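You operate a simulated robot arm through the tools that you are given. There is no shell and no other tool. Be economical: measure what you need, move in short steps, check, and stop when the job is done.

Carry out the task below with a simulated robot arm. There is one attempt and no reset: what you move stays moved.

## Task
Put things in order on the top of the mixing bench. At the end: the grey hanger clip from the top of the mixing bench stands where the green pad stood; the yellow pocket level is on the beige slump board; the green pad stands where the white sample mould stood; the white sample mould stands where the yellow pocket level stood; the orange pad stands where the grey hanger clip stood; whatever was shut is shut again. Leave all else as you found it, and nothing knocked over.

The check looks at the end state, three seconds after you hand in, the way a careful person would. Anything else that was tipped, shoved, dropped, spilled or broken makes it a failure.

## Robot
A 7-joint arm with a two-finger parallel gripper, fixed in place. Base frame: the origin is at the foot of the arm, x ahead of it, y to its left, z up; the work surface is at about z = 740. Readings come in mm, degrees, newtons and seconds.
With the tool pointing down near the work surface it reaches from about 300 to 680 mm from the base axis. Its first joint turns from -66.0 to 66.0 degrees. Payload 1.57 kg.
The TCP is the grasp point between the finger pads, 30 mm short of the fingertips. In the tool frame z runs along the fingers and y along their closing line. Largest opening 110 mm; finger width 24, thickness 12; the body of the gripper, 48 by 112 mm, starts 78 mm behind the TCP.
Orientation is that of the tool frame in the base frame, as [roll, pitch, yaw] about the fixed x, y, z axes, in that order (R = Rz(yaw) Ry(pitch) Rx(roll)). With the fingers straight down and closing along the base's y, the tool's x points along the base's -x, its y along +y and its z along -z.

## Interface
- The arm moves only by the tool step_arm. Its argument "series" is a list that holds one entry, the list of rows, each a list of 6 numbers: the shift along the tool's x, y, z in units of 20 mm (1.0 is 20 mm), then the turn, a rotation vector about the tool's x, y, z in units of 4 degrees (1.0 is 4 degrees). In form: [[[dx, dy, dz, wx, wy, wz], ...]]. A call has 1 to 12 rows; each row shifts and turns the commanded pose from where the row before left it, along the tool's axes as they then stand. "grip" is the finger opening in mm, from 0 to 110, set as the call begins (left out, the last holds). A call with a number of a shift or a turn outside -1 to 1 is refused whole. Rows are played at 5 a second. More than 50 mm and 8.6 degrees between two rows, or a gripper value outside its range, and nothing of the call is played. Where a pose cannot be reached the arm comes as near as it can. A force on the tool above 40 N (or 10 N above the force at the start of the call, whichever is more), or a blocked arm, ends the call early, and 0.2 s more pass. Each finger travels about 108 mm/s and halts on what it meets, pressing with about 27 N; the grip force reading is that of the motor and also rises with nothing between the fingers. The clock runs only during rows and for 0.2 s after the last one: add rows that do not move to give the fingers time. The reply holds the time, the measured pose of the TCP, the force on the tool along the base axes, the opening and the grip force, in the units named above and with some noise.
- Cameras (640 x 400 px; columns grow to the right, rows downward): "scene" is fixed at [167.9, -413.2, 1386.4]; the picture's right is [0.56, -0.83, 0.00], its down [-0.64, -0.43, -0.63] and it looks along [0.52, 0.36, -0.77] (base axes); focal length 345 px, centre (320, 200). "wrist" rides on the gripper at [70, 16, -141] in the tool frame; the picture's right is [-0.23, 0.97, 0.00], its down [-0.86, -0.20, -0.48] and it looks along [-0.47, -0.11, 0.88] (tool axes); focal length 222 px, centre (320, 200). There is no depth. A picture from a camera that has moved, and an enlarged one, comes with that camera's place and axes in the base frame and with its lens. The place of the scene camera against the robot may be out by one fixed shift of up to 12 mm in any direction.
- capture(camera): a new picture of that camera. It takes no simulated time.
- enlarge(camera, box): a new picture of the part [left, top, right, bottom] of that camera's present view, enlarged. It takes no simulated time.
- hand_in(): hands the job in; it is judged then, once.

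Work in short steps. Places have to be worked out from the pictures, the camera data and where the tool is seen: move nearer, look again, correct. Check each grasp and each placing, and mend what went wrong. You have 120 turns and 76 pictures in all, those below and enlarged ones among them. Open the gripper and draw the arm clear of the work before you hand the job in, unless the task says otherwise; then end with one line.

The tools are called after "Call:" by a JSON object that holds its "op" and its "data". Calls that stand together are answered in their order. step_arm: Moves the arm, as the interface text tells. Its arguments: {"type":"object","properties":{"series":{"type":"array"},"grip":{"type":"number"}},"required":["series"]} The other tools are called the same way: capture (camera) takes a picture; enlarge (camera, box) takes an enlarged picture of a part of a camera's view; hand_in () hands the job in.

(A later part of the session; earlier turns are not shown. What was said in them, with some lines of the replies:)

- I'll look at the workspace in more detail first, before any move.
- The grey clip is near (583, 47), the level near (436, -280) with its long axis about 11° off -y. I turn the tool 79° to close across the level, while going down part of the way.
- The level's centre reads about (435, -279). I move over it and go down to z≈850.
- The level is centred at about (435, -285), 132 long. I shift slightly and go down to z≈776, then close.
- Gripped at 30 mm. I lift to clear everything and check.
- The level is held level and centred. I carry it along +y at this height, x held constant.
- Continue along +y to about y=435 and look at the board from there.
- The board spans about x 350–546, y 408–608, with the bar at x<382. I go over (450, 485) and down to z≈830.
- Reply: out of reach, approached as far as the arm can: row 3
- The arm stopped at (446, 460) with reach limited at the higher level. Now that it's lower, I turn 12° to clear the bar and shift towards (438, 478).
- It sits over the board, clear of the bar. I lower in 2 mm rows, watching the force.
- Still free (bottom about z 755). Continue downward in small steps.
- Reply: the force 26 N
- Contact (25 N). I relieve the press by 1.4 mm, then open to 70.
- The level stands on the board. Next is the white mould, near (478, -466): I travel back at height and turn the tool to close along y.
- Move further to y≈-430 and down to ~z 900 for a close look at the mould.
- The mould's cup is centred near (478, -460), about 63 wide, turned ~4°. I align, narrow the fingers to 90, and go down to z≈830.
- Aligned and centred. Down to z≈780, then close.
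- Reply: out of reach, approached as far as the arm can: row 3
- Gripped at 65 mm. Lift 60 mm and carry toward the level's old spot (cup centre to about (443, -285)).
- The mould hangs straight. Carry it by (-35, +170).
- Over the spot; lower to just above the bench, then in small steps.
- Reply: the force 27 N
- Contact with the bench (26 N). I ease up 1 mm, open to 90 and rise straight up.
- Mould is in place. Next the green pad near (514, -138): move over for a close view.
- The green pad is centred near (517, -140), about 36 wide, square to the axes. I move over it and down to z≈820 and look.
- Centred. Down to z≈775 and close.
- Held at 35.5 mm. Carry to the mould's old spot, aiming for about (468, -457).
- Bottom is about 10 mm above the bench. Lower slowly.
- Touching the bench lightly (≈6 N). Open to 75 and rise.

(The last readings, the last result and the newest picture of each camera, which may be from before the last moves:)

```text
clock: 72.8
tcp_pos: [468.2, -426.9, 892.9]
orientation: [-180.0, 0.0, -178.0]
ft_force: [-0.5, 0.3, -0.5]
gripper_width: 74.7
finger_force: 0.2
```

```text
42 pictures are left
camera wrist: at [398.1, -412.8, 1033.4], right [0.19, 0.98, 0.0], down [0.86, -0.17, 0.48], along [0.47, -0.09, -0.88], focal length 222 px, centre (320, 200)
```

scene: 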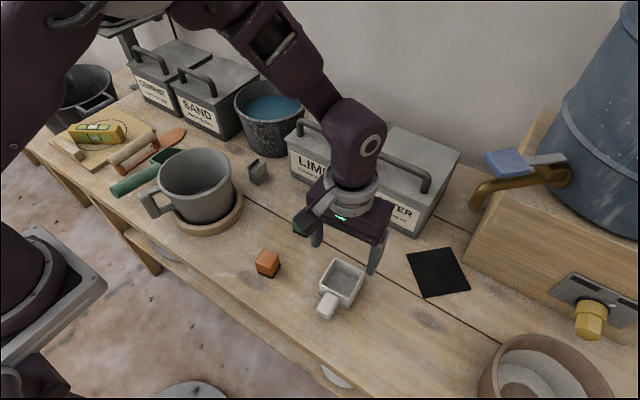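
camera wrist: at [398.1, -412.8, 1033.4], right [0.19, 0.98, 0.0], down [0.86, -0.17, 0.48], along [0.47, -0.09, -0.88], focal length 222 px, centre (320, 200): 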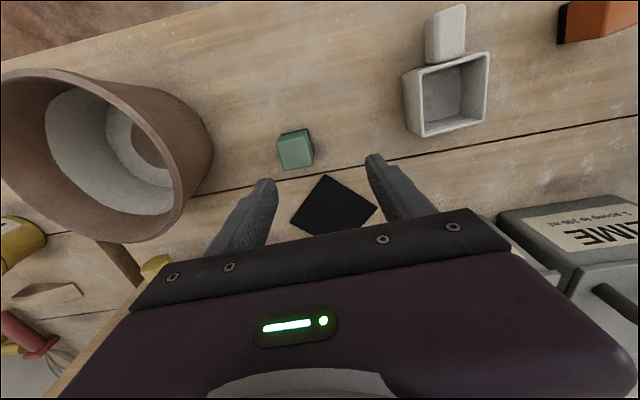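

Green is in place. Now to the grey clip near (585, 48): travel at a raised height.

Call:
{"op": "step_arm", "data": {"series": [[[-0.143, 0.985, -0.3, 0, 0, 0], [-0.143, 0.985, -0.3, 0, 0, 0], [-0.143, 0.985, -0.3, 0, 0, 0], [-0.143, 0.985, -0.3, 0, 0, 0], [-0.143, 0.985, -0.3, 0, 0, 0], [-0.143, 0.985, -0.3, 0, 0, 0], [-0.143, 0.985, -0.3, 0, 0, 0], [-0.143, 0.985, -0.3, 0, 0, 0], [-0.143, 0.985, -0.3, 0, 0, 0], [-0.143, 0.985, -0.3, 0, 0, 0], [-0.143, 0.985, -0.3, 0, 0, 0], [-0.143, 0.985, -0.3, 0, 0, 0]]]}}

Call:
{"op": "step_arm", "data": {"series": [[[-0.143, 0.985, 0, 0, 0, 0], [-0.143, 0.985, 0, 0, 0, 0], [-0.143, 0.985, 0, 0, 0, 0], [-0.143, 0.985, 0, 0, 0, 0], [-0.143, 0.985, 0, 0, 0, 0], [-0.143, 0.985, 0, 0, 0, 0], [-0.143, 0.985, 0, 0, 0, 0], [-0.143, 0.985, 0, 0, 0, 0], [-0.143, 0.985, 0, 0, 0, 0], [-0.143, 0.985, 0, 0, 0, 0], [-0.143, 0.985, 0, 0, 0, 0], [-0.143, 0.985, 0, 0, 0, 0]]]}}

Call:
{"op": "capture", "data": {"camera": "wrist"}}

Call:
{"op": "capture", "data": {"camera": "scene"}}

```text
clock: 75.4
tcp_pos: [494.8, -189.3, 964.8]
orientation: [-180.0, 0.0, -178.0]
ft_force: [-0.5, -0.2, 0.1]
gripper_width: 74.7
finger_force: 0.1
```

```text
clock: 78.0
tcp_pos: [519.9, 48.1, 964.8]
orientation: [-179.8, 0.0, -178.1]
ft_force: [-0.5, 0.0, -0.1]
gripper_width: 75.0
finger_force: 0.0
```

```text
41 pictures are left
camera wrist: at [450.9, 62.2, 1105.5], right [0.19, 0.98, 0.0], down [0.86, -0.17, 0.48], along [0.47, -0.09, -0.88], focal length 222 px, centre (320, 200)
```

wrist: 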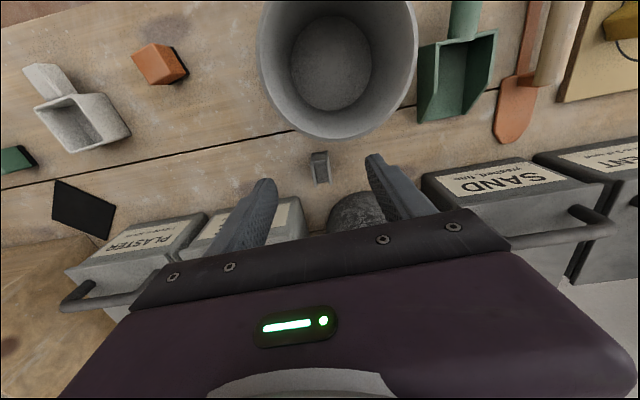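

```text
40 pictures are left
```

scene: 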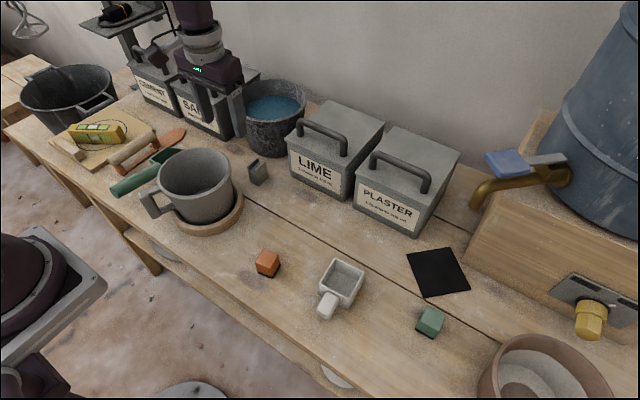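

Call:
{"op": "enlarge", "data": {"camera": "scene", "box": [210, 70, 330, 200]}}

Call:
{"op": "enlarge", "data": {"camera": "wrist", "box": [260, 100, 400, 250]}}

```text
3.08 times, centred on (270, 135) of scene
camera zoom: at [167.9, -413.2, 1386.4], right [0.56, -0.83, 0.0], down [-0.64, -0.43, -0.63], along [0.52, 0.36, -0.77], focal length 1060 px, centre (474, 400)
```

zoom: 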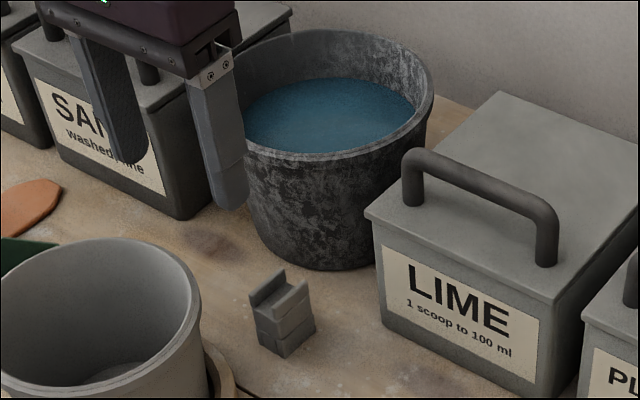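

```text
2.67 times, centred on (330, 175) of wrist
camera zoom: at [450.9, 62.2, 1105.5], right [0.19, 0.98, 0.0], down [0.86, -0.17, 0.48], along [0.47, -0.09, -0.88], focal length 592 px, centre (293, 267)
```

zoom: 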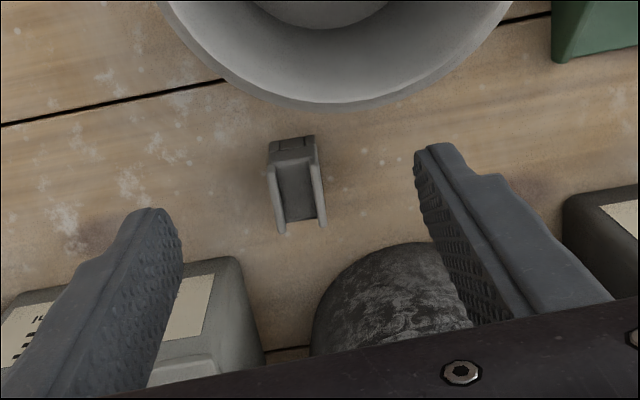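

The clip is a U-channel at x≈556–598, y≈28–55, walls facing ±y. I move over it and down to z≈880 and look again.

Call:
{"op": "step_arm", "data": {"series": [[[-0.71, -0.11, 0.5, 0, 0, 0], [-0.71, -0.11, 0.5, 0, 0, 0], [-0.71, -0.11, 0.5, 0, 0, 0], [-0.71, -0.11, 0.8, 0, 0, 0], [0, 0, 0.9, 0, 0, 0], [0, 0, 0.9, 0, 0, 0], [0, 0, 0, 0, 0, 0]]], "grip": 65}}

Call:
{"op": "capture", "data": {"camera": "wrist"}}

Call:
{"op": "enlarge", "data": {"camera": "scene", "box": [150, 60, 350, 220]}}

```text
clock: 79.6
tcp_pos: [576.7, 41.5, 882.7]
orientation: [179.9, 0.0, -178.0]
ft_force: [0.0, 0.3, 0.2]
gripper_width: 65.1
finger_force: 0.0
```

```text
37 pictures are left
camera wrist: at [508.0, 54.9, 1023.2], right [0.19, 0.98, 0.0], down [0.86, -0.17, 0.48], along [0.47, -0.09, -0.88], focal length 222 px, centre (320, 200)
```

wrist: 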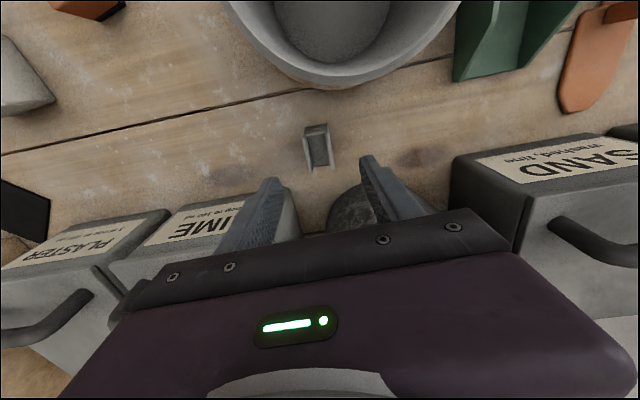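

```text
2.50 times, centred on (250, 140) of scene
camera zoom: at [167.9, -413.2, 1386.4], right [0.56, -0.83, 0.0], down [-0.64, -0.43, -0.63], along [0.52, 0.36, -0.77], focal length 861 px, centre (495, 350)
```

zoom: 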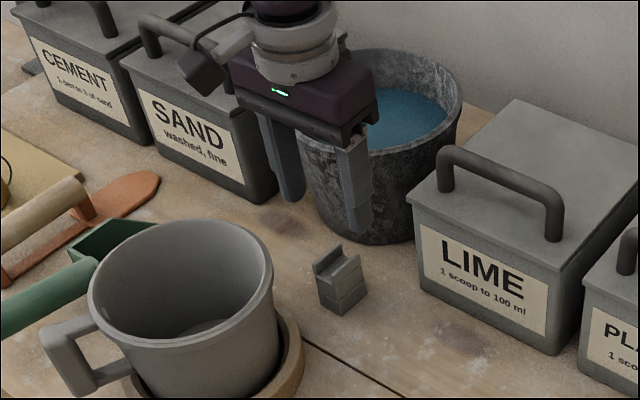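

Centred at about (574, 41); camera housing will clear the mug's rim by ~30 mm. Down to z≈787 and close.

Call:
{"op": "step_arm", "data": {"series": [[[0.1, 0, 0.8, 0, 0, 0], [0, 0, 0.8, 0, 0, 0], [0, 0, 0.8, 0, 0, 0], [0, 0, 0, 0, 0, 0]]]}}

Call:
{"op": "enlarge", "data": {"camera": "scene", "box": [150, 60, 350, 220]}}

Call:
{"op": "enlarge", "data": {"camera": "wrist", "box": [230, 80, 410, 230]}}

```text
clock: 80.6
tcp_pos: [575.3, 40.7, 834.8]
orientation: [-179.9, 0.0, -178.0]
ft_force: [-0.1, 0.7, -0.1]
gripper_width: 65.1
finger_force: 0.0
```

```text
2.50 times, centred on (250, 140) of scene
camera zoom: at [167.9, -413.2, 1386.4], right [0.56, -0.83, 0.0], down [-0.64, -0.43, -0.63], along [0.52, 0.36, -0.77], focal length 861 px, centre (495, 350)
```

zoom: 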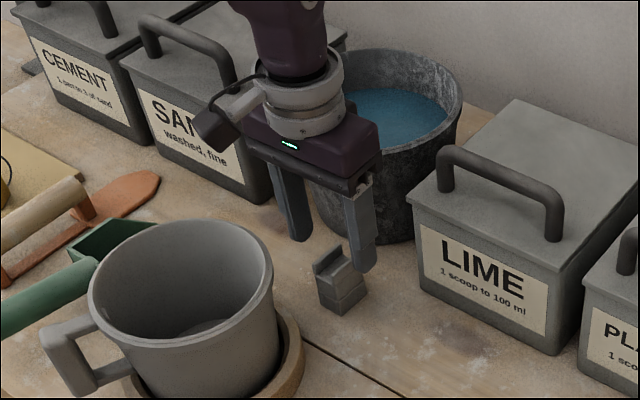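

```text
2.67 times, centred on (320, 155) of wrist
camera zoom: at [505.9, 55.0, 975.0], right [0.19, 0.98, 0.0], down [0.86, -0.17, 0.48], along [0.47, -0.09, -0.88], focal length 592 px, centre (320, 320)
```

zoom: 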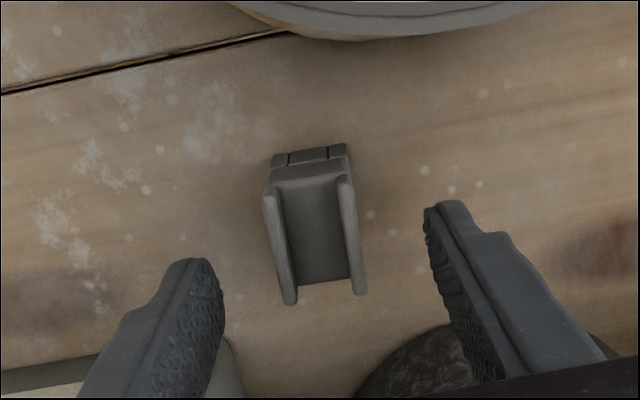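

Well aligned, clip centre (577, 40). Descend to z≈787 and close.

Call:
{"op": "step_arm", "data": {"series": [[[-0.06, 0, 0.8, 0, 0, 0], [0, 0, 0.8, 0, 0, 0], [0, 0, 0.8, 0, 0, 0], [0, 0, 0, 0, 0, 0]]]}}

Call:
{"op": "step_arm", "data": {"series": [[[0, 0, 0, 0, 0, 0], [0, 0, 0, 0, 0, 0], [0, 0, 0, 0, 0, 0], [0, 0, 0, 0, 0, 0]]], "grip": 10}}

Call:
{"op": "step_arm", "data": {"series": [[[0, 0, -0.6, 0, 0, 0], [0, 0, -0.9, 0, 0, 0], [0, 0, -1, 0, 0, 0], [0, 0, -1, 0, 0, 0], [0, 0, -1, 0, 0, 0], [0, 0, -1, 0, 0, 0], [0, 0, 0, 0, 0, 0]]]}}

Call:
{"op": "capture", "data": {"camera": "wrist"}}

```text
clock: 81.6
tcp_pos: [576.4, 40.4, 786.7]
orientation: [180.0, 0.0, -178.0]
ft_force: [0.1, -0.7, -0.1]
gripper_width: 65.0
finger_force: 0.0
```

```text
clock: 82.6
tcp_pos: [575.2, 41.3, 786.7]
orientation: [-179.9, 0.0, -178.0]
ft_force: [0.5, -0.3, 0.8]
gripper_width: 28.6
finger_force: 27.2
```

```text
clock: 84.2
tcp_pos: [579.3, 40.1, 896.5]
orientation: [180.0, 0.0, -178.1]
ft_force: [0.7, 0.0, 0.3]
gripper_width: 28.5
finger_force: 27.4
```

```text
33 pictures are left
camera wrist: at [507.3, 54.5, 1037.6], right [0.19, 0.98, 0.0], down [0.86, -0.17, 0.48], along [0.47, -0.09, -0.88], focal length 222 px, centre (320, 200)
```

wrist: 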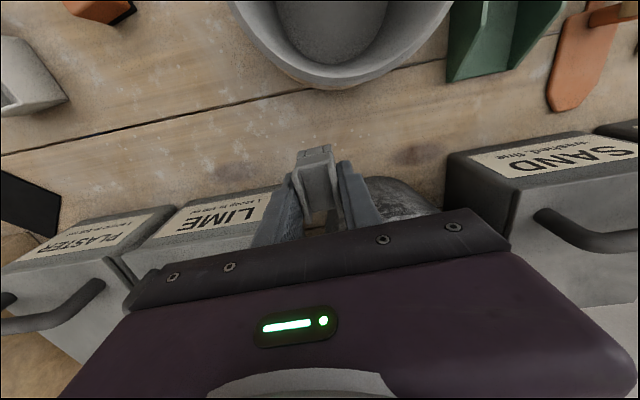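

Held. Carry to the green pad's old spot (516.5, -140).

Call:
{"op": "step_arm", "data": {"series": [[[0.373, -0.99, 0, 0, 0, 0], [0.373, -0.99, 0, 0, 0, 0], [0.373, -0.99, 0, 0, 0, 0], [0.373, -0.99, 0, 0, 0, 0], [0.373, -0.99, 0, 0, 0, 0], [0.373, -0.99, 0, 0, 0, 0], [0.373, -0.99, 0, 0, 0, 0], [0.373, -0.99, 0, 0, 0, 0], [0.373, -0.99, 0, 0, 0, 0], [0, 0, 0, 0, 0, 0]]]}}

Call:
{"op": "step_arm", "data": {"series": [[[0, 0, 1, 0, 0, 0], [0, 0, 1, 0, 0, 0], [0, 0, 1, 0, 0, 0], [0, 0, 1, 0, 0, 0], [0, 0, 1, 0, 0, 0], [0, 0, 0, 0, 0, 0]]]}}

Call:
{"op": "step_arm", "data": {"series": [[[0, 0, 0.15, 0, 0, 0], [0, 0, 0.12, 0, 0, 0], [0, 0, 0.08, 0, 0, 0], [0, 0, 0, 0, 0, 0]]]}}

```text
clock: 86.4
tcp_pos: [515.4, -139.4, 897.3]
orientation: [180.0, 0.0, -178.0]
ft_force: [0.6, 0.0, 0.4]
gripper_width: 28.7
finger_force: 26.9
```

```text
clock: 87.8
tcp_pos: [515.7, -138.6, 796.1]
orientation: [-180.0, 0.0, -177.9]
ft_force: [0.5, -0.4, -0.6]
gripper_width: 28.6
finger_force: 27.1
```

```text
clock: 88.8
tcp_pos: [516.6, -140.0, 789.7]
orientation: [-179.9, 0.1, -178.0]
ft_force: [-0.4, 0.2, 0.2]
gripper_width: 28.2
finger_force: 26.8
```

Call:
{"op": "step_arm", "data": {"series": [[[0, 0, 0.07, 0, 0, 0], [0, 0, 0.06, 0, 0, 0], [0, 0, 0, 0, 0, 0]]]}}

```text
clock: 89.6
tcp_pos: [516.3, -138.1, 786.4]
orientation: [180.0, -0.1, -178.0]
ft_force: [-0.4, -0.6, 3.1]
gripper_width: 28.6
finger_force: 26.8
```

Light contact. One more millimetre to settle it, then open to 65 and rise.

Call:
{"op": "step_arm", "data": {"series": [[[0, 0, 0.03, 0, 0, 0], [0, 0, 0, 0, 0, 0]]]}}

Call:
{"op": "step_arm", "data": {"series": [[[0, 0, 0, 0, 0, 0], [0, 0, 0, 0, 0, 0], [0, 0, 0, 0, 0, 0], [0, 0, -0.8, 0, 0, 0], [0, 0, -1, 0, 0, 0], [0, 0, -1, 0, 0, 0], [0, 0, -1, 0, 0, 0], [0, 0, -1, 0, 0, 0], [1, 0, -0.5, 0, 0, 0], [1, 0, 0, 0, 0, 0], [1, 0, 0, 0, 0, 0], [0, 0, 0, 0, 0, 0]]], "grip": 75}}

Call:
{"op": "capture", "data": {"camera": "wrist"}}

```text
clock: 90.2
tcp_pos: [515.6, -137.9, 786.6]
orientation: [179.9, 0.0, -178.0]
ft_force: [-2.7, 1.8, 18.9]
gripper_width: 28.6
finger_force: 27.3
```

```text
clock: 92.8
tcp_pos: [455.3, -141.2, 891.5]
orientation: [180.0, -0.1, -177.9]
ft_force: [0.1, 0.8, -0.2]
gripper_width: 74.7
finger_force: 0.2
```

```text
32 pictures are left
camera wrist: at [385.9, -127.3, 1032.4], right [0.19, 0.98, 0.0], down [0.86, -0.17, 0.48], along [0.47, -0.09, -0.88], focal length 222 px, centre (320, 200)
```

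wrist: 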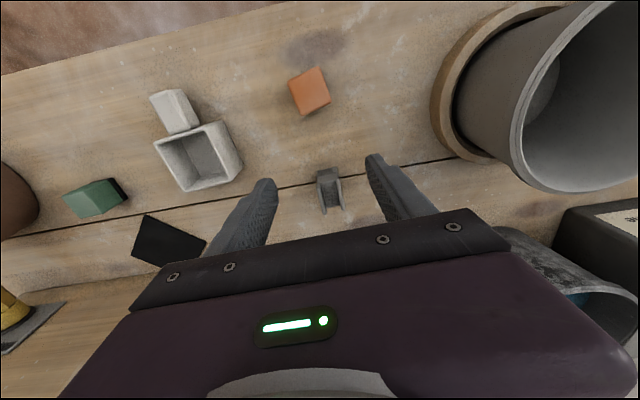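

The clip stands. Now the orange pad; enlarge to get its orientation.

Call:
{"op": "enlarge", "data": {"camera": "wrist", "box": [250, 40, 370, 140]}}

```text
4.00 times, centred on (310, 90) of wrist
camera zoom: at [385.9, -127.3, 1032.4], right [0.19, 0.98, 0.0], down [0.86, -0.17, 0.48], along [0.47, -0.09, -0.88], focal length 888 px, centre (360, 640)
```

zoom: 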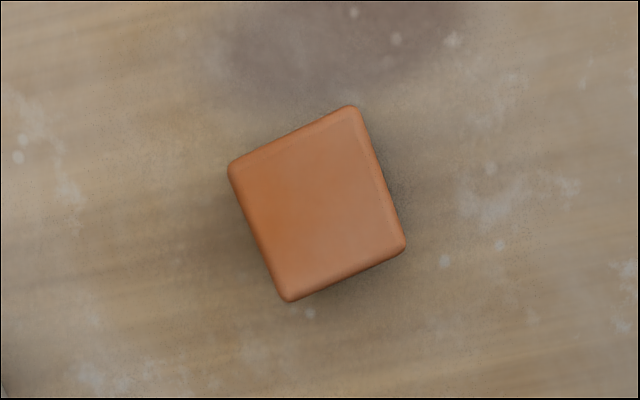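

Orange centre (396, -139), turned about 11°. Align, move over it and down to z≈820.

Call:
{"op": "step_arm", "data": {"series": [[[0, 0, 0.4, 0, 0, -1], [0, 0, 0.4, 0, 0, -1], [0, 0, 0.4, 0, 0, -0.4], [0.96, 0.23, 0, 0, 0, 0], [0.96, 0.23, 0, 0, 0, 0], [0.96, 0.23, 0, 0, 0, 0], [0, 0, 0.8, 0, 0, 0], [0, 0, 0.8, 0, 0, 0], [0, 0, 0.8, 0, 0, 0], [0, 0, 0, 0, 0, 0]]]}}

Call:
{"op": "enlarge", "data": {"camera": "wrist", "box": [220, 80, 420, 230]}}

```text
clock: 95.0
tcp_pos: [395.4, -139.0, 820.4]
orientation: [-180.0, 0.1, -168.4]
ft_force: [-0.4, 0.4, 0.8]
gripper_width: 75.2
finger_force: 0.0
```

```text
2.67 times, centred on (320, 155) of wrist
camera zoom: at [325.8, -137.6, 961.0], right [0.03, 1.0, 0.0], down [0.88, -0.02, 0.48], along [0.48, -0.01, -0.88], focal length 592 px, centre (320, 320)
```

zoom: 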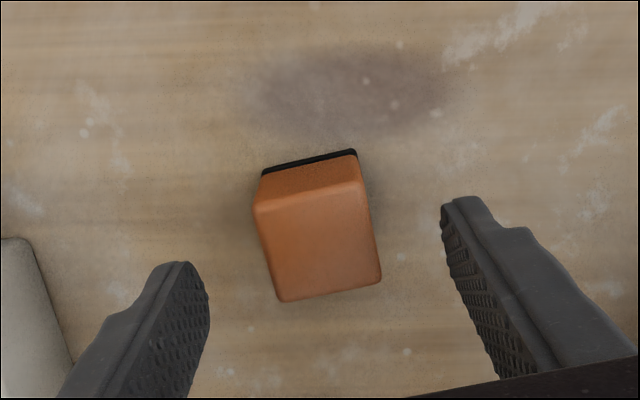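

Aligned and centred. Down to z≈778, close, and lift.

Call:
{"op": "step_arm", "data": {"series": [[[0, 0, 0.7, 0, 0, 0], [0, 0, 0.7, 0, 0, 0], [0, 0, 0.7, 0, 0, 0], [0, 0, 0, 0, 0, 0]]]}}

Call:
{"op": "step_arm", "data": {"series": [[[0, 0, 0, 0, 0, 0], [0, 0, 0, 0, 0, 0], [0, 0, 0, 0, 0, 0], [0, 0, 0, 0, 0, 0]]], "grip": 10}}

Call:
{"op": "step_arm", "data": {"series": [[[0, 0, -0.6, 0, 0, 0], [0, 0, -0.9, 0, 0, 0], [0, 0, -1, 0, 0, 0], [0, 0, -1, 0, 0, 0], [0, 0, -1, 0, 0, 0], [0, 0, -1, 0, 0, 0], [0, 0, -1, 0, 0, 0], [0, 0, -1, 0, 0, 1], [0, 0, 0, 0, 0, 1], [0, 0, 0, 0, 0, 0.4], [0, 0, 0, 0, 0, 0]]]}}

Call:
{"op": "capture", "data": {"camera": "wrist"}}

```text
clock: 96.0
tcp_pos: [397.3, -138.0, 778.7]
orientation: [-179.9, 0.0, -168.4]
ft_force: [-0.1, 0.3, 0.7]
gripper_width: 74.9
finger_force: 0.0
```

```text
clock: 97.0
tcp_pos: [396.4, -139.0, 778.5]
orientation: [-180.0, -0.1, -168.4]
ft_force: [0.8, -0.1, -0.8]
gripper_width: 35.2
finger_force: 26.4
```

```text
clock: 99.4
tcp_pos: [397.0, -139.8, 928.4]
orientation: [180.0, -0.1, -178.0]
ft_force: [-0.3, -0.9, -1.5]
gripper_width: 35.4
finger_force: 27.1
```

```text
29 pictures are left
camera wrist: at [327.1, -125.5, 1069.1], right [0.19, 0.98, 0.0], down [0.86, -0.17, 0.48], along [0.47, -0.09, -0.88], focal length 222 px, centre (320, 200)
```

wrist: 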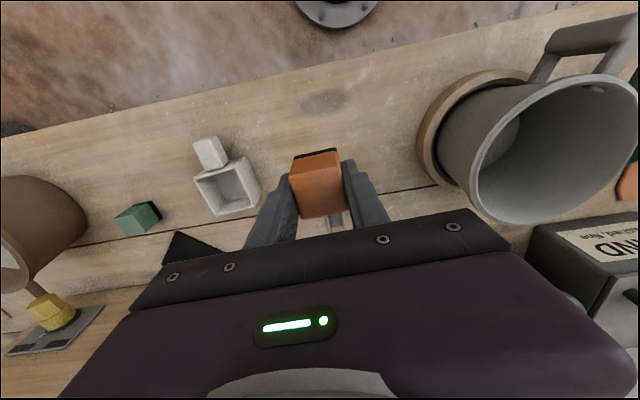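

Held at 35 mm. Carry to the clip's old spot (577, 40).

Call:
{"op": "step_arm", "data": {"series": [[[-0.93, 0.87, 0, 0, 0, 0], [-0.93, 0.87, 0, 0, 0, 0], [-0.93, 0.87, 0, 0, 0, 0], [-0.93, 0.87, 0, 0, 0, 0], [-0.93, 0.87, 0, 0, 0, 0], [-0.93, 0.87, 0, 0, 0, 0], [-0.93, 0.87, 0, 0, 0, 0], [-0.93, 0.87, 0, 0, 0, 0], [-0.93, 0.87, 0, 0, 0, 0], [-0.93, 0.87, 0, 0, 0, 0], [0, 0, 0, 0, 0, 0]]]}}

Call:
{"op": "step_arm", "data": {"series": [[[0, 0, 1, 0, 0, 0], [0, 0, 1, 0, 0, 0], [0, 0, 1, 0, 0, 0], [0, 0, 1, 0, 0, 0], [0, 0, 0, 0, 0, 0]]]}}

Call:
{"op": "enlarge", "data": {"camera": "scene", "box": [150, 60, 350, 220]}}

```text
clock: 101.8
tcp_pos: [577.0, 41.5, 928.5]
orientation: [-179.9, 0.1, -177.9]
ft_force: [0.0, -0.4, -1.1]
gripper_width: 35.5
finger_force: 26.9
```

```text
clock: 103.0
tcp_pos: [575.1, 40.6, 847.4]
orientation: [-180.0, 0.0, -178.0]
ft_force: [0.9, -1.1, -0.9]
gripper_width: 35.6
finger_force: 27.0
```

```text
2.50 times, centred on (250, 140) of scene
camera zoom: at [167.9, -413.2, 1386.4], right [0.56, -0.83, 0.0], down [-0.64, -0.43, -0.63], along [0.52, 0.36, -0.77], focal length 861 px, centre (495, 350)
```

zoom: 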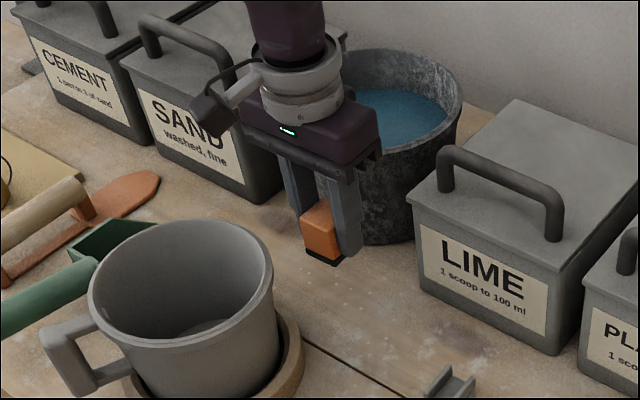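

Clear all round. Lower to just above the bench, then gently to contact.

Call:
{"op": "step_arm", "data": {"series": [[[0, 0, 1, 0, 0, 0], [0, 0, 1, 0, 0, 0], [0, 0, 0.9, 0, 0, 0], [0, 0, 0.25, 0, 0, 0], [0, 0, 0.15, 0, 0, 0], [0, 0, 0, 0, 0, 0]]]}}

Call:
{"op": "step_arm", "data": {"series": [[[0, 0, 0.06, 0, 0, 0], [0, 0, 0.05, 0, 0, 0], [0, 0, 0, 0, 0, 0]]]}}

```text
clock: 104.4
tcp_pos: [577.2, 42.6, 781.6]
orientation: [179.9, 0.0, -178.0]
ft_force: [-0.2, -0.1, -0.7]
gripper_width: 35.2
finger_force: 27.1
```

```text
clock: 105.2
tcp_pos: [576.0, 41.4, 780.1]
orientation: [180.0, 0.0, -178.1]
ft_force: [0.9, 0.2, -0.7]
gripper_width: 35.5
finger_force: 27.5
```

Call:
{"op": "step_arm", "data": {"series": [[[0, 0, 0.06, 0, 0, 0], [0, 0, 0.04, 0, 0, 0], [0, 0, 0, 0, 0, 0]]]}}

```text
clock: 106.0
tcp_pos: [576.5, 40.6, 778.8]
orientation: [-180.0, 0.2, -177.8]
ft_force: [0.4, -0.2, -0.9]
gripper_width: 35.2
finger_force: 27.1
```

Call:
{"op": "step_arm", "data": {"series": [[[0, 0, 0.05, 0, 0, 0], [0, 0, 0, 0, 0, 0]]]}}

```text
clock: 106.6
tcp_pos: [577.4, 42.0, 778.3]
orientation: [180.0, 0.1, -178.1]
ft_force: [-5.2, 0.8, 25.4]
gripper_width: 35.6
finger_force: 26.9
```

Contact. Ease 0.8 mm, open to 70 and rise straight up.

Call:
{"op": "step_arm", "data": {"series": [[[0, 0, -0.04, 0, 0, 0], [0, 0, 0, 0, 0, 0]]]}}

Call:
{"op": "step_arm", "data": {"series": [[[0, 0, 0, 0, 0, 0], [0, 0, 0, 0, 0, 0], [0, 0, 0, 0, 0, 0], [0, 0, -0.8, 0, 0, 0], [0, 0, -1, 0, 0, 0], [0, 0, -1, 0, 0, 0], [0, 0, -1, 0, 0, 0], [0, 0, -1, 0, 0, 0], [0, 0, -1, 0, 0, 0], [0, 0, -1, 0, 0, 0], [0, 0, -1, 0, 0, 0], [0, 0, -1, 0, 0, 0]]], "grip": 70}}

Call:
{"op": "step_arm", "data": {"series": [[[0.6, -1, -1, 0, 0, 0], [0.6, -1, -0.5, 0, 0, 0], [0.6, -1, 0, 0, 0, 0], [0.6, -1, 0, 0, 0, 0], [0.6, -1, 0, 0, 0, 0], [0.6, -1, 0, 0, 0, 0], [0.6, -1, 0, 0, 0, 0], [0.6, -1, 0, 0, 0, 0], [0.6, -1, 0, 0, 0, 0], [0.6, -1, 0, 0, 0, 0], [0.6, -1, 0, 0, 0, 0], [0, 0, 0, 0, 0, 0]]], "grip": 110}}

Call:
{"op": "capture", "data": {"camera": "scene"}}

Call:
{"op": "capture", "data": {"camera": "wrist"}}

```text
clock: 107.2
tcp_pos: [575.9, 40.6, 778.6]
orientation: [180.0, 0.0, -177.9]
ft_force: [-0.4, 1.5, 18.3]
gripper_width: 35.4
finger_force: 26.8
```

```text
clock: 109.8
tcp_pos: [576.0, 42.2, 955.5]
orientation: [180.0, -0.1, -178.0]
ft_force: [0.3, 0.5, -0.3]
gripper_width: 69.8
finger_force: 0.1
```

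```text
clock: 112.4
tcp_pos: [450.6, -184.6, 984.6]
orientation: [-179.9, 0.0, -178.0]
ft_force: [-0.4, -0.1, 1.1]
gripper_width: 110.0
finger_force: 0.0
```

```text
27 pictures are left
```

scene: 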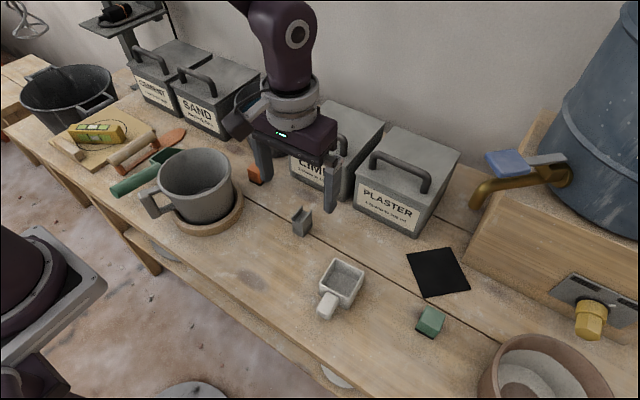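

```text
26 pictures are left
camera wrist: at [381.8, -171.1, 1124.8], right [0.19, 0.98, 0.0], down [0.86, -0.17, 0.48], along [0.47, -0.09, -0.88], focal length 222 px, centre (320, 200)
```

wrist: 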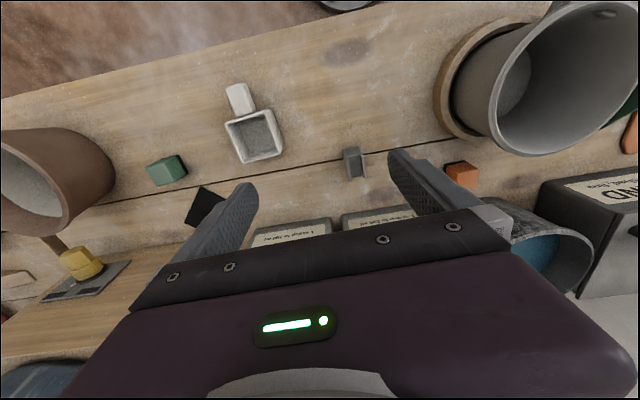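

All five items match their target pixels, everything stands upright, the gripper is open and the arm is clear. Handing in.

Call:
{"op": "hand_in", "data": {}}

```text
The job is handed in.
```

I placed all five items as asked. In the last pictures everything was upright and nothing else had moved. I opened nothing, so nothing needed shutting. The gripper was open and clear when I handed in.
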